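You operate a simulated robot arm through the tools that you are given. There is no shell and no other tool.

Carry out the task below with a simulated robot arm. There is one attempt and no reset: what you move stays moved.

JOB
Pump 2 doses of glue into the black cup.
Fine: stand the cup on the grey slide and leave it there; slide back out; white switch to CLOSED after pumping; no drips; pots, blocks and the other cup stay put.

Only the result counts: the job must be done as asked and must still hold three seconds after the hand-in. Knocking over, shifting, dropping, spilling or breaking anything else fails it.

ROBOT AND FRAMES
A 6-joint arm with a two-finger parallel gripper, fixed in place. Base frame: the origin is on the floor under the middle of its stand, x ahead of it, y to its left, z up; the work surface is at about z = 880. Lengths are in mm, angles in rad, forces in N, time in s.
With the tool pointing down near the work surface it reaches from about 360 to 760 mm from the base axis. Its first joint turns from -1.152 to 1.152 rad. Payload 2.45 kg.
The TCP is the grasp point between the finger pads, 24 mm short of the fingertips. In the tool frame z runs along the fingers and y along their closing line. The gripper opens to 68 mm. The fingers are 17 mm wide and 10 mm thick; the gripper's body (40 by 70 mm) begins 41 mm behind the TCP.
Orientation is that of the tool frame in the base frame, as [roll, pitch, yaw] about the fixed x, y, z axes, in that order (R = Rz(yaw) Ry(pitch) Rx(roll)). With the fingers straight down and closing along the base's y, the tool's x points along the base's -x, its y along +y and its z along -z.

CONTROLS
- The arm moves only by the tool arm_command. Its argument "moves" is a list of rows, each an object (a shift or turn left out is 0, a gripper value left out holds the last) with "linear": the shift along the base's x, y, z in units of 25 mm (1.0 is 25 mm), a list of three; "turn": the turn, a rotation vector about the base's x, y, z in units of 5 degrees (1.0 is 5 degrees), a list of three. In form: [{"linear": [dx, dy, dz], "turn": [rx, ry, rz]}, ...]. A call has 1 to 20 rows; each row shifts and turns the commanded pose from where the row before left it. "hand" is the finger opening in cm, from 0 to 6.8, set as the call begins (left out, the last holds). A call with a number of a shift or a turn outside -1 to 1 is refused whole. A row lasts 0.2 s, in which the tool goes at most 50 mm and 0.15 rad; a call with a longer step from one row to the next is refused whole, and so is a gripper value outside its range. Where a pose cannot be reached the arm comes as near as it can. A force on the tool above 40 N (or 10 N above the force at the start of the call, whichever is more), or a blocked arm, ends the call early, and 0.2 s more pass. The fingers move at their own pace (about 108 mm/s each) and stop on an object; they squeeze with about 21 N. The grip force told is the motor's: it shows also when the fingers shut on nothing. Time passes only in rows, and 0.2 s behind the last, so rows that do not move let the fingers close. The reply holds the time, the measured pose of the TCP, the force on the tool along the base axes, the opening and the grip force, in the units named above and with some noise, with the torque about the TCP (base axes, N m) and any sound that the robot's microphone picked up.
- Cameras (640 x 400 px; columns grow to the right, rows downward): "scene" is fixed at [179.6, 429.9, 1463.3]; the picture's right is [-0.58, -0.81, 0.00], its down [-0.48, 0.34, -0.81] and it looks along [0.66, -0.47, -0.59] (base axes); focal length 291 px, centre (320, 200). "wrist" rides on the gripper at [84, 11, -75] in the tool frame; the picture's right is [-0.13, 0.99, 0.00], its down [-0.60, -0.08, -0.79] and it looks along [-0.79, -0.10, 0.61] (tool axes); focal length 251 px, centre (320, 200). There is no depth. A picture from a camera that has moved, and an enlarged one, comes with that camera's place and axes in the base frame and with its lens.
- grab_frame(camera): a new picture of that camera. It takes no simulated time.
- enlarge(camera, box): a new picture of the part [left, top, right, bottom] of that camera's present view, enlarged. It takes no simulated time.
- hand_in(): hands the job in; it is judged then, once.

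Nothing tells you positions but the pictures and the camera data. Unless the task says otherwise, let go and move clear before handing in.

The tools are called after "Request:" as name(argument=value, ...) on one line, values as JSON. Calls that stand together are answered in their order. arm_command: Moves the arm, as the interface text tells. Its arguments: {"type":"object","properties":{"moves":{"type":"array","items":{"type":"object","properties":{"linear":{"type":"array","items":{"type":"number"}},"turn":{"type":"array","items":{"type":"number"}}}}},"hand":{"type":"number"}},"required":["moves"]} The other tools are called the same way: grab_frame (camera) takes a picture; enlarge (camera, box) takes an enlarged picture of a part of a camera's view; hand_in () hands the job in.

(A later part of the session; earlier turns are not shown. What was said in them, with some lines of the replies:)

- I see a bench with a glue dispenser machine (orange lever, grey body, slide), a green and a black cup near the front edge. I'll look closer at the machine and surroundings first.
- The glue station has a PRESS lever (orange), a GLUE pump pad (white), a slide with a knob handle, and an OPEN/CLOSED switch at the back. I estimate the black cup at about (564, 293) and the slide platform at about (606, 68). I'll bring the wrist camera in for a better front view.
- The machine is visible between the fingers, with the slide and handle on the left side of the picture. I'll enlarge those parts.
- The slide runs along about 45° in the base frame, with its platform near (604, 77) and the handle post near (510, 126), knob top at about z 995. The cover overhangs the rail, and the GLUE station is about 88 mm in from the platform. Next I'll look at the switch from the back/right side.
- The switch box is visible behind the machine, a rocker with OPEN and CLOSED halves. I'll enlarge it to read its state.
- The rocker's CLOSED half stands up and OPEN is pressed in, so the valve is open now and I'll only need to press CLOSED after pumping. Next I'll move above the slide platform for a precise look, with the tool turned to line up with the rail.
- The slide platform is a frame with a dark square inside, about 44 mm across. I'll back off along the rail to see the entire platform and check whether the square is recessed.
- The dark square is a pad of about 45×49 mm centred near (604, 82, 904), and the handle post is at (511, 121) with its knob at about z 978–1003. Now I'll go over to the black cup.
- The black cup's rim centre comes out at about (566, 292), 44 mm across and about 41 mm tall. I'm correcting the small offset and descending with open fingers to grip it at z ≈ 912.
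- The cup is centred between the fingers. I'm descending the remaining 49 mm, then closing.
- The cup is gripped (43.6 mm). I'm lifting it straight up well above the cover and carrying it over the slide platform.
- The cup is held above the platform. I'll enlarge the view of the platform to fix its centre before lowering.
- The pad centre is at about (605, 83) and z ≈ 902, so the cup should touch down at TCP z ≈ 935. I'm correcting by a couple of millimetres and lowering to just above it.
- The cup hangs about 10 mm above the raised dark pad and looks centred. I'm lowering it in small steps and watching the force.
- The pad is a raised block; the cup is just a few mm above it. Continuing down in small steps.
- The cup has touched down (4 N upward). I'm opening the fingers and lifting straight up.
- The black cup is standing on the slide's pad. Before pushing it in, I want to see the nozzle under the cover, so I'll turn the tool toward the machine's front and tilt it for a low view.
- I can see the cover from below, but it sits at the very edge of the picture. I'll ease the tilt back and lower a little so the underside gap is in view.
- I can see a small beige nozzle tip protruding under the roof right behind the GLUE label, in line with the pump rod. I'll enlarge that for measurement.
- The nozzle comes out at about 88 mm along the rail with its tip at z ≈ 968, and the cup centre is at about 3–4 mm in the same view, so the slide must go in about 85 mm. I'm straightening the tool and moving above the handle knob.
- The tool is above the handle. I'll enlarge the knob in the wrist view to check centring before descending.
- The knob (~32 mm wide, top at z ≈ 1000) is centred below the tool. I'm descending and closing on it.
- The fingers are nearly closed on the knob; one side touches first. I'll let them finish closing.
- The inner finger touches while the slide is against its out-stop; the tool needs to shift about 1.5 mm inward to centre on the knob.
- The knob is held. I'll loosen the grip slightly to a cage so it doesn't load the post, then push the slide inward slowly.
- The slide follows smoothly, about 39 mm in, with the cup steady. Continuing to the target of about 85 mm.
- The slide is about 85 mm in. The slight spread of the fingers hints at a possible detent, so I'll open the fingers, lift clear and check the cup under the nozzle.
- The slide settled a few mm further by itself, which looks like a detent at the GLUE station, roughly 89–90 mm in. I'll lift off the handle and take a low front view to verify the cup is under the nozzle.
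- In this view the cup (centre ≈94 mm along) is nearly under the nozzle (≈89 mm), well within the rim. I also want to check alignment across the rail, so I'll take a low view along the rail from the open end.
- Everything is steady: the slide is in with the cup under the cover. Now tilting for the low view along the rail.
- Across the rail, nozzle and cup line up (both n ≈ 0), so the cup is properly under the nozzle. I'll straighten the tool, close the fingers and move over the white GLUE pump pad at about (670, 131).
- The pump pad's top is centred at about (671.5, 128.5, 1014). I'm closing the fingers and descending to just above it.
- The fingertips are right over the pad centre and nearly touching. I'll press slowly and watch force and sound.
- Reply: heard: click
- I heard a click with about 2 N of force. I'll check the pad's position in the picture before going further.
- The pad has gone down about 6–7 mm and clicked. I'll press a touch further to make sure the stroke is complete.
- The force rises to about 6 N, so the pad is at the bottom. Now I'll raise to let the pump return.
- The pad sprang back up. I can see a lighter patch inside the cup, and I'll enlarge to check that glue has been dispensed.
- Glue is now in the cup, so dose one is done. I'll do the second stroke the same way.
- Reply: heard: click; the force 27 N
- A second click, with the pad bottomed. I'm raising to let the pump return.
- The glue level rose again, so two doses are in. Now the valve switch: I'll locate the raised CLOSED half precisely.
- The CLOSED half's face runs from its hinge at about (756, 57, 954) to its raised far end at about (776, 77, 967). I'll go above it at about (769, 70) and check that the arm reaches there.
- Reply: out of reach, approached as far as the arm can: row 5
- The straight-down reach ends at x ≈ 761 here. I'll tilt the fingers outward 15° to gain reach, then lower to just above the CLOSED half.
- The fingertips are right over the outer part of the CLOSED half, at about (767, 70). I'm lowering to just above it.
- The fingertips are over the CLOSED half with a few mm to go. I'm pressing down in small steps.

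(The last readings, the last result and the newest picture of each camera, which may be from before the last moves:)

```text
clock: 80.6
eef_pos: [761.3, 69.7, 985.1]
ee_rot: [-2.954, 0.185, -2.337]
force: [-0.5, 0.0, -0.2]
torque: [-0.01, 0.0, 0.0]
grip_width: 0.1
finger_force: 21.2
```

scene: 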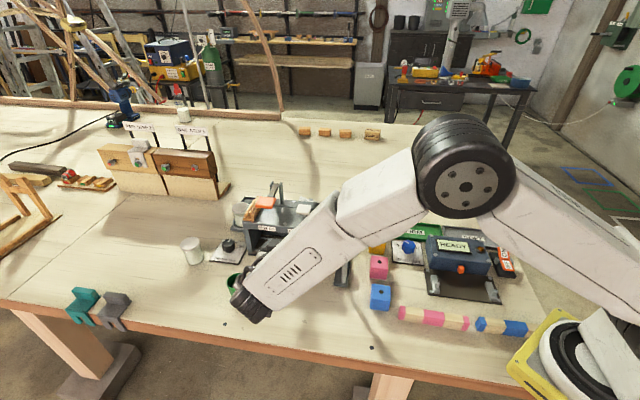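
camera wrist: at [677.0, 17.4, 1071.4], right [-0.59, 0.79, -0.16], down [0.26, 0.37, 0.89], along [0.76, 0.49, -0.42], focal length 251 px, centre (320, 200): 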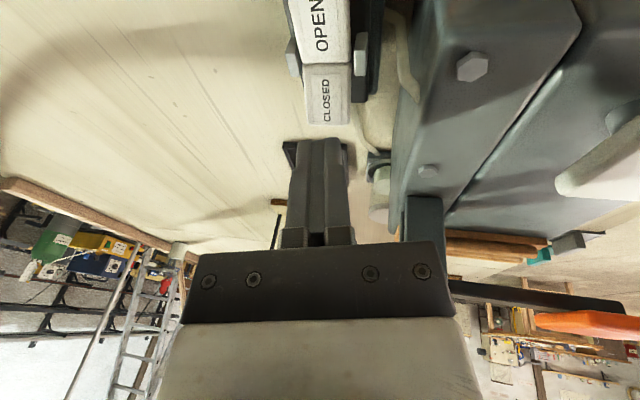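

Request:
arm_command(moves=[{"linear": [0, 0, -0.06]}, {"linear": [0, 0, -0.06]}, {"linear": [0, 0, -0.06]}])

Request:
enlarge(camera="wrist", box=[220, 20, 460, 240])

```text
clock: 81.4
eef_pos: [761.3, 70.5, 981.4]
ee_rot: [-2.956, 0.185, -2.336]
force: [-2.2, 0.2, 2.4]
torque: [0.01, 0.02, -0.03]
grip_width: 0.0
finger_force: 20.9
```

```text
1.82 times, centred on (340, 130) of wrist
camera zoom: at [676.6, 18.1, 1036.3], right [-0.59, 0.79, -0.16], down [0.26, 0.37, 0.89], along [0.76, 0.49, -0.42], focal length 457 px, centre (284, 327)
```

zoom: 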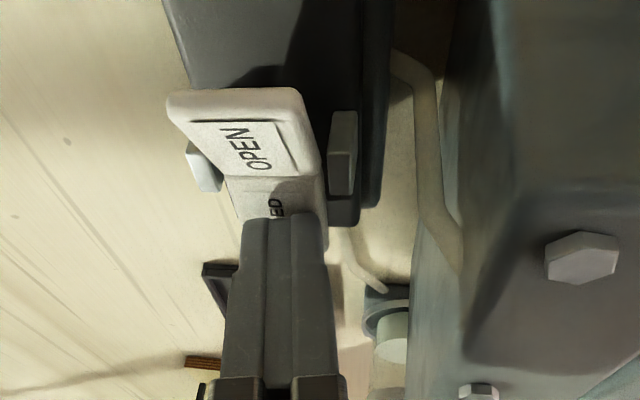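

The rocker is tipping: OPEN now stands up. I'll press slightly further to make sure CLOSED is fully seated.

Request:
arm_command(moves=[{"linear": [0, 0, -0.05]}, {"linear": [0, 0, -0.05]}, {"linear": [0, 0, 0]}])

```text
clock: 82.2
eef_pos: [763.0, 70.4, 982.0]
ee_rot: [-2.952, 0.189, -2.337]
force: [-11.5, -0.8, 20.5]
torque: [0.01, 0.39, 0.02]
grip_width: 0.2
finger_force: 21.6
```

About 20 N with no more travel, so CLOSED is seated. I'm lifting off and checking the switch state.

Request:
arm_command(moves=[{"linear": [0, 0, 0.15]}, {"linear": [0, 0, 0.3]}, {"linear": [0, 0, 0.6]}, {"linear": [0, 0, 0.8]}, {"linear": [0, 0, 0.9]}, {"linear": [0, 0, 0.9]}, {"linear": [0, 0, 0.5]}, {"linear": [0, 0, 0]}])

Request:
grab_frame(camera="wrist")

Request:
enlarge(camera="scene", box=[290, 180, 340, 215])

Request:
enlarge(camera="wrist", box=[240, 0, 440, 150])

```text
clock: 84.0
eef_pos: [761.1, 70.2, 1083.0]
ee_rot: [-2.956, 0.186, -2.338]
force: [-0.2, 0.0, -0.1]
torque: [0.01, 0.02, -0.01]
grip_width: 0.0
finger_force: 21.0
```

```text
taken
camera wrist: at [676.1, 18.5, 1138.9], right [-0.59, 0.79, -0.16], down [0.26, 0.37, 0.89], along [0.76, 0.49, -0.42], focal length 251 px, centre (320, 200)
```

wrist: 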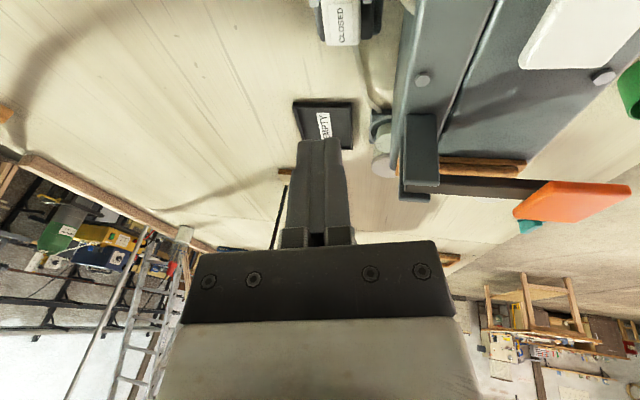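

```text
11.43 times, centred on (315, 198) of scene
camera zoom: at [179.6, 429.9, 1463.3], right [-0.58, -0.81, 0.0], down [-0.48, 0.34, -0.81], along [0.66, -0.47, -0.59], focal length 3325 px, centre (377, 229)
```

zoom: 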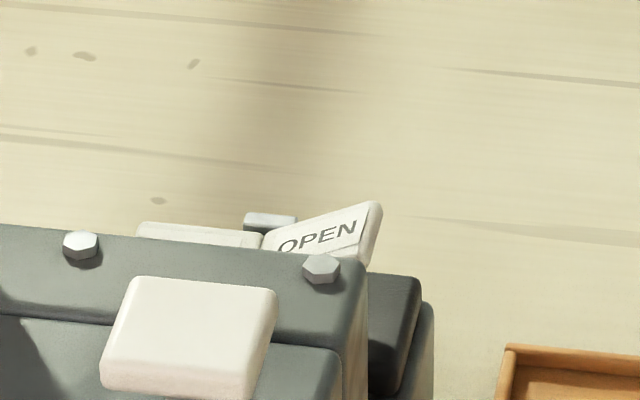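

```text
2.67 times, centred on (340, 75) of wrist
camera zoom: at [676.1, 18.5, 1138.9], right [-0.59, 0.79, -0.16], down [0.26, 0.37, 0.89], along [0.76, 0.49, -0.42], focal length 670 px, centre (267, 533)
```

zoom: 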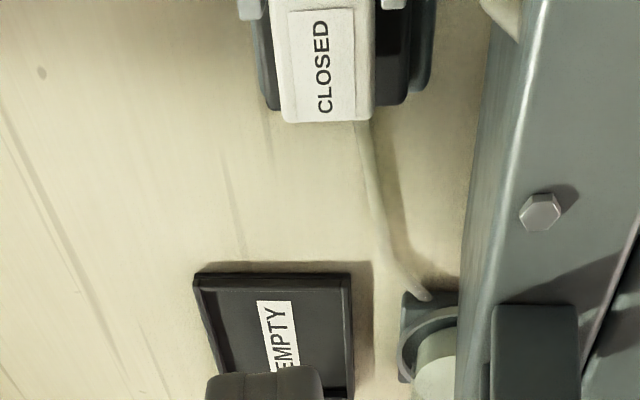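

The switch now has CLOSED pressed in and OPEN up. Next I'll straighten the tool, turn it back and move above the handle at about (576, 186) to pull the slide out.

Request:
arm_command(moves=[{"linear": [-0.5, 0.3, 0.35], "turn": [0, 1, 0]}, {"linear": [-0.5, 0.3, 0.35], "turn": [0, 1, 0]}, {"linear": [-0.5, 0.3, 0.35], "turn": [0, 1, 0]}, {"linear": [-0.328, 0.208, 0], "turn": [0, 0, -1]}, {"linear": [-0.328, 0.208, 0], "turn": [0, 0, -1]}, {"linear": [-0.328, 0.208, 0], "turn": [0, 0, -1]}, {"linear": [-0.328, 0.208, 0], "turn": [0, 0, -1]}, {"linear": [-0.328, 0.208, 0], "turn": [0, 0, -1]}, {"linear": [-0.328, 0.208, 0], "turn": [0, 0, -1]}, {"linear": [-0.328, 0.208, 0], "turn": [0, 0, -1]}, {"linear": [-0.328, 0.208, 0], "turn": [0, 0, -1]}, {"linear": [-0.328, 0.208, 0], "turn": [0, 0, -1]}, {"linear": [-0.328, 0.208, 0], "turn": [0, 0, -1]}, {"linear": [0, 0, 0]}])

Request:
arm_command(moves=[{"linear": [-0.328, 0.208, 0], "turn": [0, 0, -1]}, {"linear": [-0.328, 0.208, 0], "turn": [0, 0, -1]}, {"linear": [-0.328, 0.208, 0], "turn": [0, 0, -1]}, {"linear": [-0.328, 0.208, 0], "turn": [0, 0, -1]}, {"linear": [-0.328, 0.208, 0], "turn": [0, 0, -1]}, {"linear": [-0.328, 0.208, 0], "turn": [0, 0, -1]}, {"linear": [-0.328, 0.208, 0], "turn": [0, 0, -1]}, {"linear": [-0.328, 0.208, 0], "turn": [0, 0, -1]}, {"linear": [0, 0, 0]}], hand=6.4)

Request:
grab_frame(camera="wrist")

Request:
enlarge(camera="wrist", box=[240, 0, 440, 160])

Request:
grab_frame(camera="scene")

```text
clock: 87.0
eef_pos: [642.8, 145.9, 1108.6]
ee_rot: [3.141, 0.002, 3.055]
force: [-0.4, 0.0, -1.1]
torque: [0.0, 0.04, 0.01]
grip_width: 0.0
finger_force: 21.4
```

```text
clock: 89.0
eef_pos: [576.1, 187.6, 1108.5]
ee_rot: [3.141, 0.002, 2.357]
force: [0.1, -0.1, 0.3]
torque: [0.0, -0.01, -0.02]
grip_width: 64.1
finger_force: 0.0
```

```text
taken
camera wrist: at [523.2, 253.6, 1183.5], right [0.79, 0.61, 0.0], down [0.37, -0.48, 0.79], along [0.48, -0.63, -0.61], focal length 251 px, centre (320, 200)
```

wrist: 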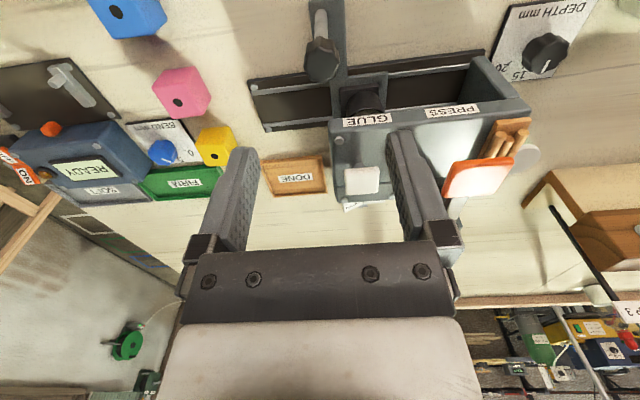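

```text
2.50 times, centred on (340, 80) of wrist
camera zoom: at [523.2, 253.6, 1183.5], right [0.79, 0.61, 0.0], down [0.37, -0.48, 0.79], along [0.48, -0.63, -0.61], focal length 629 px, centre (270, 500)
```

zoom: 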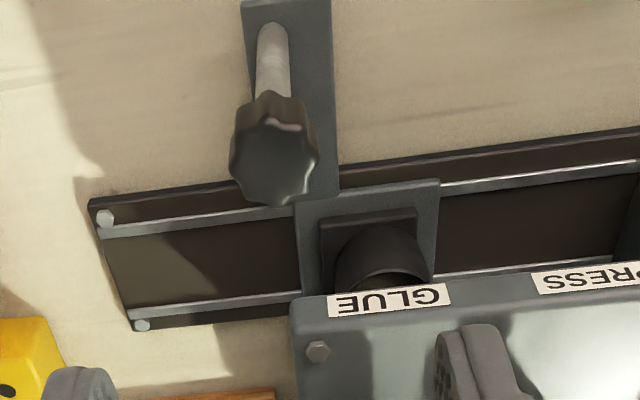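

```text
taken
```

scene: 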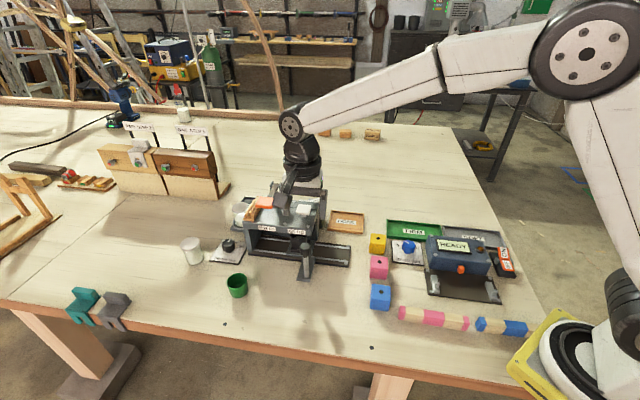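

The cup is still in place with the valve closed and the knob is centred below the tool. I'm descending onto the knob and closing to a loose cage.

Request:
arm_command(moves=[{"linear": [0.02, 0, -0.6]}, {"linear": [0, 0, -0.9]}, {"linear": [0, 0, -0.9]}, {"linear": [0, 0, -0.9]}, {"linear": [0, 0, -0.8]}, {"linear": [0, 0, -0.5]}, {"linear": [0, 0, -0.18]}, {"linear": [0, 0, 0]}], hand=6.4)

Request:
arm_command(moves=[{"linear": [0, 0, 0]}, {"linear": [0, 0, 0]}, {"linear": [0, 0, 0]}], hand=2.7)

Request:
enlarge(camera="wrist", box=[230, 20, 470, 260])

```text
clock: 90.8
eef_pos: [578.3, 186.8, 988.1]
ee_rot: [-3.141, 0.002, 2.356]
force: [-0.7, 0.0, -0.7]
torque: [0.02, 0.02, 0.03]
grip_width: 64.2
finger_force: 0.1
```

```text
clock: 91.6
eef_pos: [577.0, 186.1, 988.4]
ee_rot: [3.141, 0.002, 2.357]
force: [1.5, 0.3, 0.2]
torque: [0.04, -0.01, 0.02]
grip_width: 27.0
finger_force: 0.2
```

```text
1.67 times, centred on (350, 140) of wrist
camera zoom: at [525.1, 252.8, 1063.4], right [0.79, 0.61, 0.0], down [0.37, -0.48, 0.79], along [0.49, -0.63, -0.61], focal length 419 px, centre (270, 300)
```

zoom: 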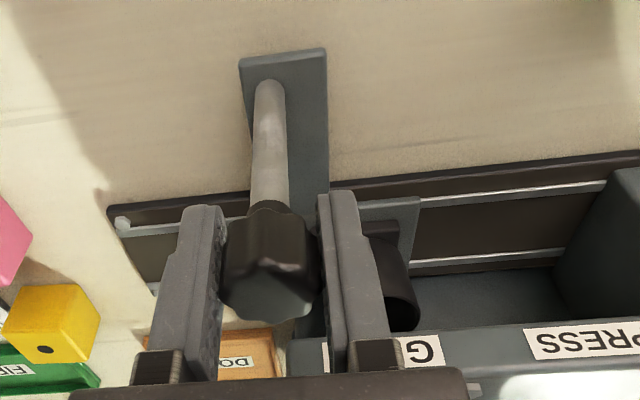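

The knob is caged. I'm pulling the slide out slowly and smoothly.

Request:
arm_command(moves=[{"linear": [-0.04, -0.04, 0]}, {"linear": [-0.07, -0.07, 0]}, {"linear": [-0.1, -0.1, 0]}, {"linear": [-0.13, -0.13, 0]}, {"linear": [-0.15, -0.15, 0]}, {"linear": [-0.15, -0.15, 0]}, {"linear": [-0.15, -0.15, 0]}, {"linear": [-0.15, -0.15, 0]}, {"linear": [-0.15, -0.15, 0]}, {"linear": [-0.15, -0.15, 0]}, {"linear": [-0.12, -0.12, 0]}, {"linear": [-0.08, -0.08, 0]}, {"linear": [-0.04, -0.04, 0]}, {"linear": [0, 0, 0]}])

Request:
grab_frame(camera="wrist")

Request:
enlarge(camera="scene", box=[240, 180, 370, 290])

```text
clock: 94.6
eef_pos: [539.2, 148.2, 989.2]
ee_rot: [3.141, 0.003, 2.357]
force: [-0.7, 1.1, 0.0]
torque: [0.06, 0.0, 0.02]
grip_width: 27.3
finger_force: 0.1
```

```text
taken
camera wrist: at [487.4, 215.9, 1064.2], right [0.79, 0.61, 0.0], down [0.37, -0.48, 0.79], along [0.49, -0.63, -0.61], focal length 251 px, centre (320, 200)
```

wrist: 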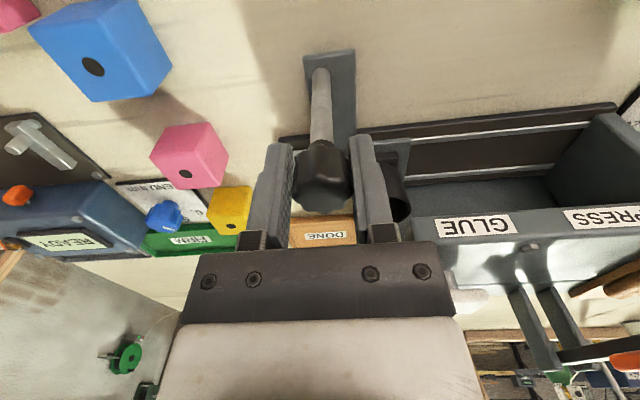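

```text
3.64 times, centred on (305, 235) of scene
camera zoom: at [179.6, 429.9, 1463.3], right [-0.58, -0.81, 0.0], down [-0.48, 0.34, -0.81], along [0.66, -0.47, -0.59], focal length 1058 px, centre (374, 73)
```

zoom: 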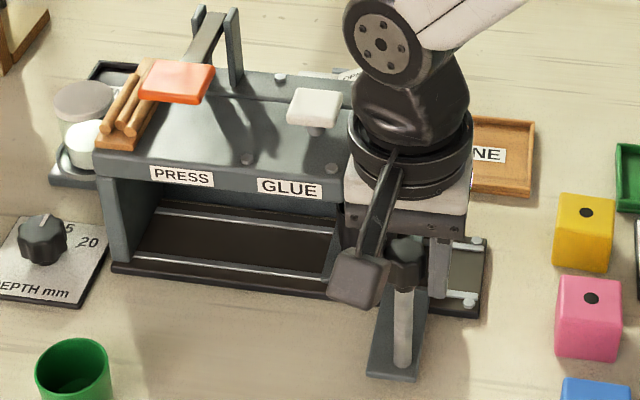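

The slide is about halfway out and the cup is still upright. Continuing to the out-stop.

Request:
arm_command(moves=[{"linear": [-0.05, -0.05, 0]}, {"linear": [-0.09, -0.09, 0]}, {"linear": [-0.13, -0.13, 0]}, {"linear": [-0.15, -0.15, 0]}, {"linear": [-0.15, -0.15, 0]}, {"linear": [-0.15, -0.15, 0]}, {"linear": [-0.12, -0.12, 0]}, {"linear": [-0.09, -0.09, 0]}, {"linear": [-0.06, -0.06, 0]}, {"linear": [-0.04, -0.04, 0]}, {"linear": [0, 0, 0]}])

Request:
grab_frame(camera="wrist")

Request:
enlarge(camera="scene", box=[240, 180, 370, 290])

```text
clock: 97.0
eef_pos: [513.9, 122.7, 989.5]
ee_rot: [3.141, 0.002, 2.357]
force: [-1.0, 0.4, -0.7]
torque: [-0.06, 0.03, -0.04]
grip_width: 27.0
finger_force: 0.1
```

```text
taken
camera wrist: at [460.9, 190.2, 1064.6], right [0.79, 0.61, 0.0], down [0.37, -0.48, 0.79], along [0.49, -0.63, -0.61], focal length 251 px, centre (320, 200)
```

wrist: 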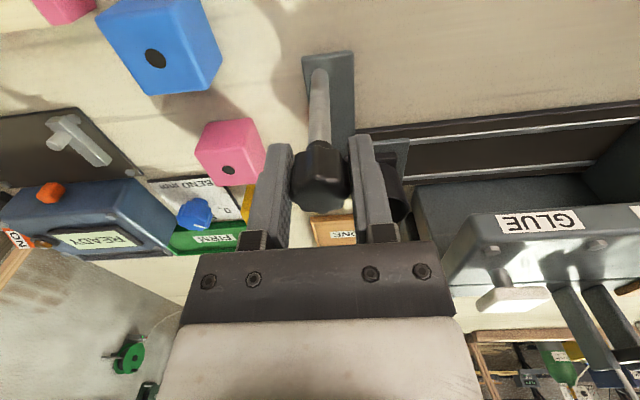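

```text
3.64 times, centred on (305, 235) of scene
camera zoom: at [179.6, 429.9, 1463.3], right [-0.58, -0.81, 0.0], down [-0.48, 0.34, -0.81], along [0.66, -0.47, -0.59], focal length 1058 px, centre (374, 73)
```

zoom: 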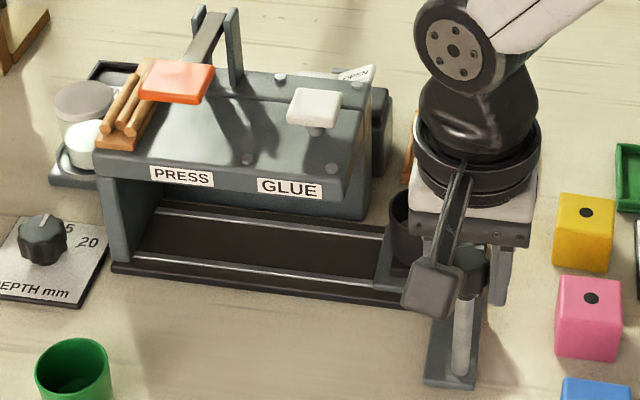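

Nearly at the stop. I'll pull in small steps until I feel it.

Request:
arm_command(moves=[{"linear": [-0.03, -0.03, 0]}, {"linear": [-0.03, -0.03, 0]}, {"linear": [0, 0, 0]}])

```text
clock: 97.8
eef_pos: [511.4, 121.6, 989.5]
ee_rot: [-3.141, 0.002, 2.357]
force: [0.6, 1.4, -0.2]
torque: [0.01, 0.0, -0.02]
grip_width: 28.5
finger_force: 1.4
```

Request:
arm_command(moves=[{"linear": [-0.03, -0.03, 0]}, {"linear": [-0.03, -0.03, 0]}, {"linear": [0, 0, 0]}])

Request:
enlarge(camera="wrist", box=[230, 20, 470, 260])

```text
clock: 98.6
eef_pos: [510.5, 120.8, 990.8]
ee_rot: [3.141, 0.002, 2.359]
force: [3.3, 4.5, -2.8]
torque: [-0.01, -0.06, 0.01]
grip_width: 31.5
finger_force: 3.1
```

```text
1.67 times, centred on (350, 140) of wrist
camera zoom: at [458.5, 187.3, 1064.8], right [0.79, 0.61, 0.0], down [0.37, -0.48, 0.79], along [0.49, -0.63, -0.61], focal length 419 px, centre (270, 300)
```

zoom: 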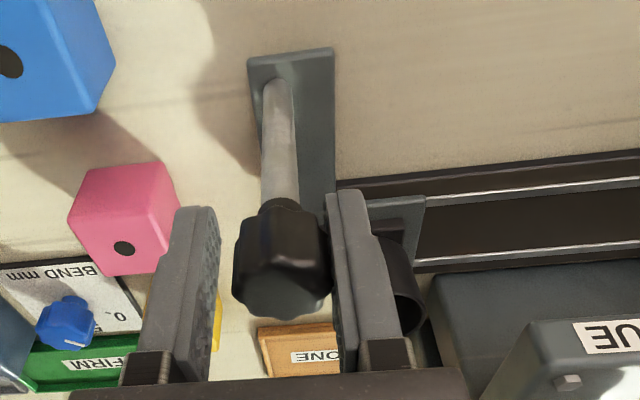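

The knob's inner surface is at exactly the same place as at the start (462.1 along the rail in both cases), so the slide is fully out. I'm relieving the load, opening and lifting clear.

Request:
arm_command(moves=[{"linear": [0.04, 0.04, 0]}, {"linear": [0, 0, 0]}, {"linear": [0, 0, 0]}, {"linear": [0, 0, 0]}], hand=6.0)

Request:
arm_command(moves=[{"linear": [0, 0, 0.4]}, {"linear": [0, 0, 0.8]}, {"linear": [0, 0, 0.9]}, {"linear": [0, 0, 0.9]}, {"linear": [0, 0, 0.9]}, {"linear": [0, 0, 0.9]}, {"linear": [-0.4, 0, 0.5]}, {"linear": [-0.6, 0, 0.5]}, {"linear": [-0.8, 0, 0.5]}, {"linear": [-0.8, 0, 0.5]}, {"linear": [0, 0, 0]}])

Request:
grab_frame(camera="scene")

Request:
enlarge(camera="scene", box=[230, 180, 370, 290])

Request:
grab_frame(camera="wrist")

```text
clock: 99.6
eef_pos: [511.2, 120.3, 989.0]
ee_rot: [-3.141, 0.001, 2.357]
force: [0.0, 0.3, -0.2]
torque: [-0.01, 0.0, 0.01]
grip_width: 59.9
finger_force: 0.1
```

```text
clock: 102.0
eef_pos: [446.8, 122.1, 1159.5]
ee_rot: [3.141, 0.002, 2.357]
force: [-0.6, -1.0, -0.2]
torque: [0.04, 0.02, 0.02]
grip_width: 60.0
finger_force: 0.1
```

```text
taken
```

scene: 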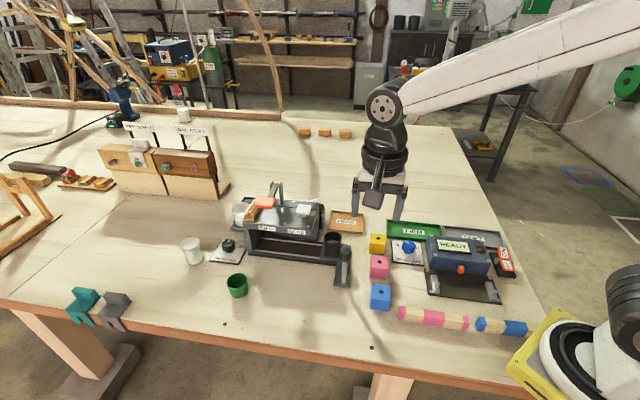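

```text
3.64 times, centred on (300, 235) of scene
camera zoom: at [179.5, 429.9, 1463.3], right [-0.58, -0.81, 0.0], down [-0.48, 0.34, -0.81], along [0.66, -0.47, -0.59], focal length 1058 px, centre (393, 73)
```

zoom: 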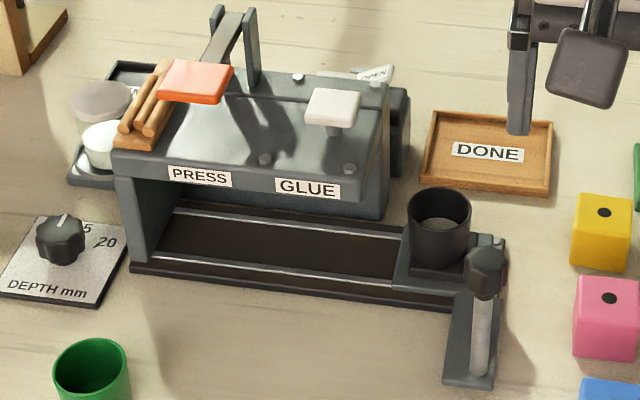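

```text
taken
camera wrist: at [393.8, 188.5, 1235.4], right [0.79, 0.61, 0.0], down [0.37, -0.48, 0.79], along [0.48, -0.63, -0.61], focal length 251 px, centre (320, 200)
```

wrist: 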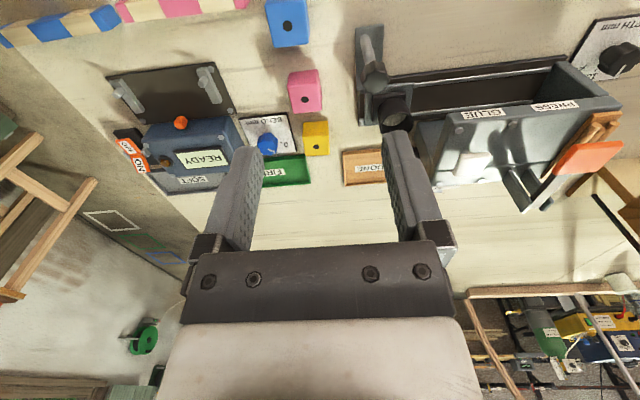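

The cup stands on the slide with glue inside, the slide is out and the switch shows CLOSED. I'll check for drips on the rail, the pots, and the other items before handing in.

Request:
enlarge(camera="scene", box=[250, 215, 360, 290])

Request:
enlarge(camera="scene", box=[225, 185, 275, 240])

Request:
enlarge(camera="scene", box=[300, 185, 360, 260])

```text
5.33 times, centred on (305, 252) of scene
camera zoom: at [179.5, 429.9, 1463.3], right [-0.58, -0.81, 0.0], down [-0.48, 0.34, -0.81], along [0.66, -0.47, -0.59], focal length 1552 px, centre (400, -80)
```

zoom: 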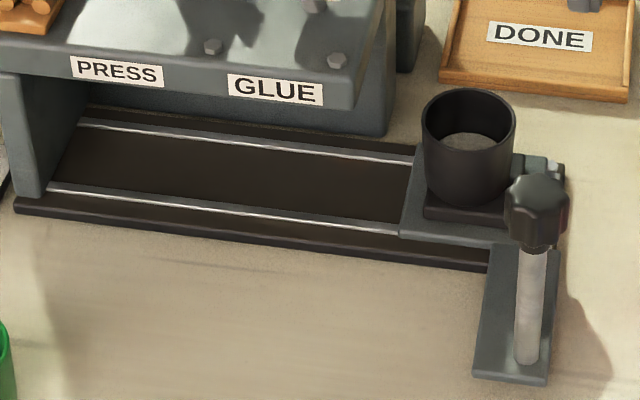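

```text
7.27 times, centred on (250, 212) of scene
camera zoom: at [179.5, 429.9, 1463.3], right [-0.58, -0.81, 0.0], down [-0.48, 0.34, -0.81], along [0.66, -0.47, -0.59], focal length 2116 px, centre (829, 109)
```

zoom: 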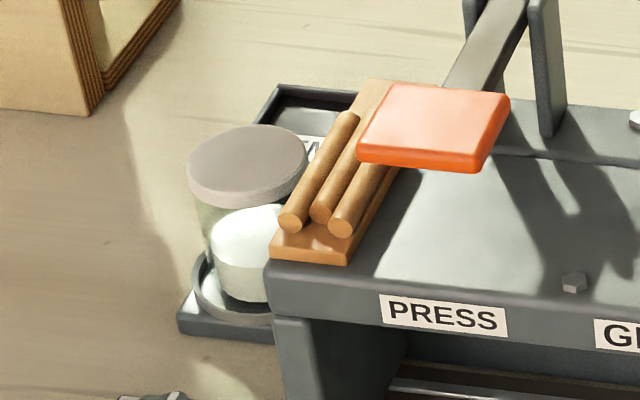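

```text
5.33 times, centred on (330, 222) of scene
camera zoom: at [179.5, 429.9, 1463.3], right [-0.58, -0.81, 0.0], down [-0.48, 0.34, -0.81], along [0.66, -0.47, -0.59], focal length 1552 px, centre (267, 80)
```

zoom: 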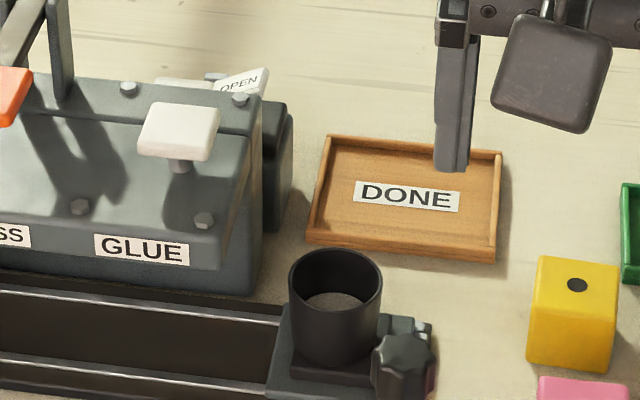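

The rail is clean with no drips. The black cup with two doses stands on the slide, the slide is fully out and the switch is on CLOSED. The pots, blocks and green cup are untouched and the arm is clear, so I'm handing in.

Request:
hand_in()

```text
The job is handed in.
```

I pumped two doses of glue into the black cup and handed the job in. The hand-in reply gave no pass or fail.

- **Cup:** it stands on the grey slide with the glue inside. It sits a few mm off the centre of the pad but is stable.
- **Doses:** I pressed the pump twice and heard one click each time. The glue level in the cup rose after both.
- **Switch:** it was already on OPEN. I pressed it to CLOSED after the second dose and before moving the slide, and it stayed there.
- **Slide:** it is fully out against its stop, the same position as at the start.
- **Drips and other items:** I saw no drips on the rail or the bench. I did not touch the pots, the blocks or the green cup, and the pictures show no sign that they moved.

The gripper is open and clear of everything.
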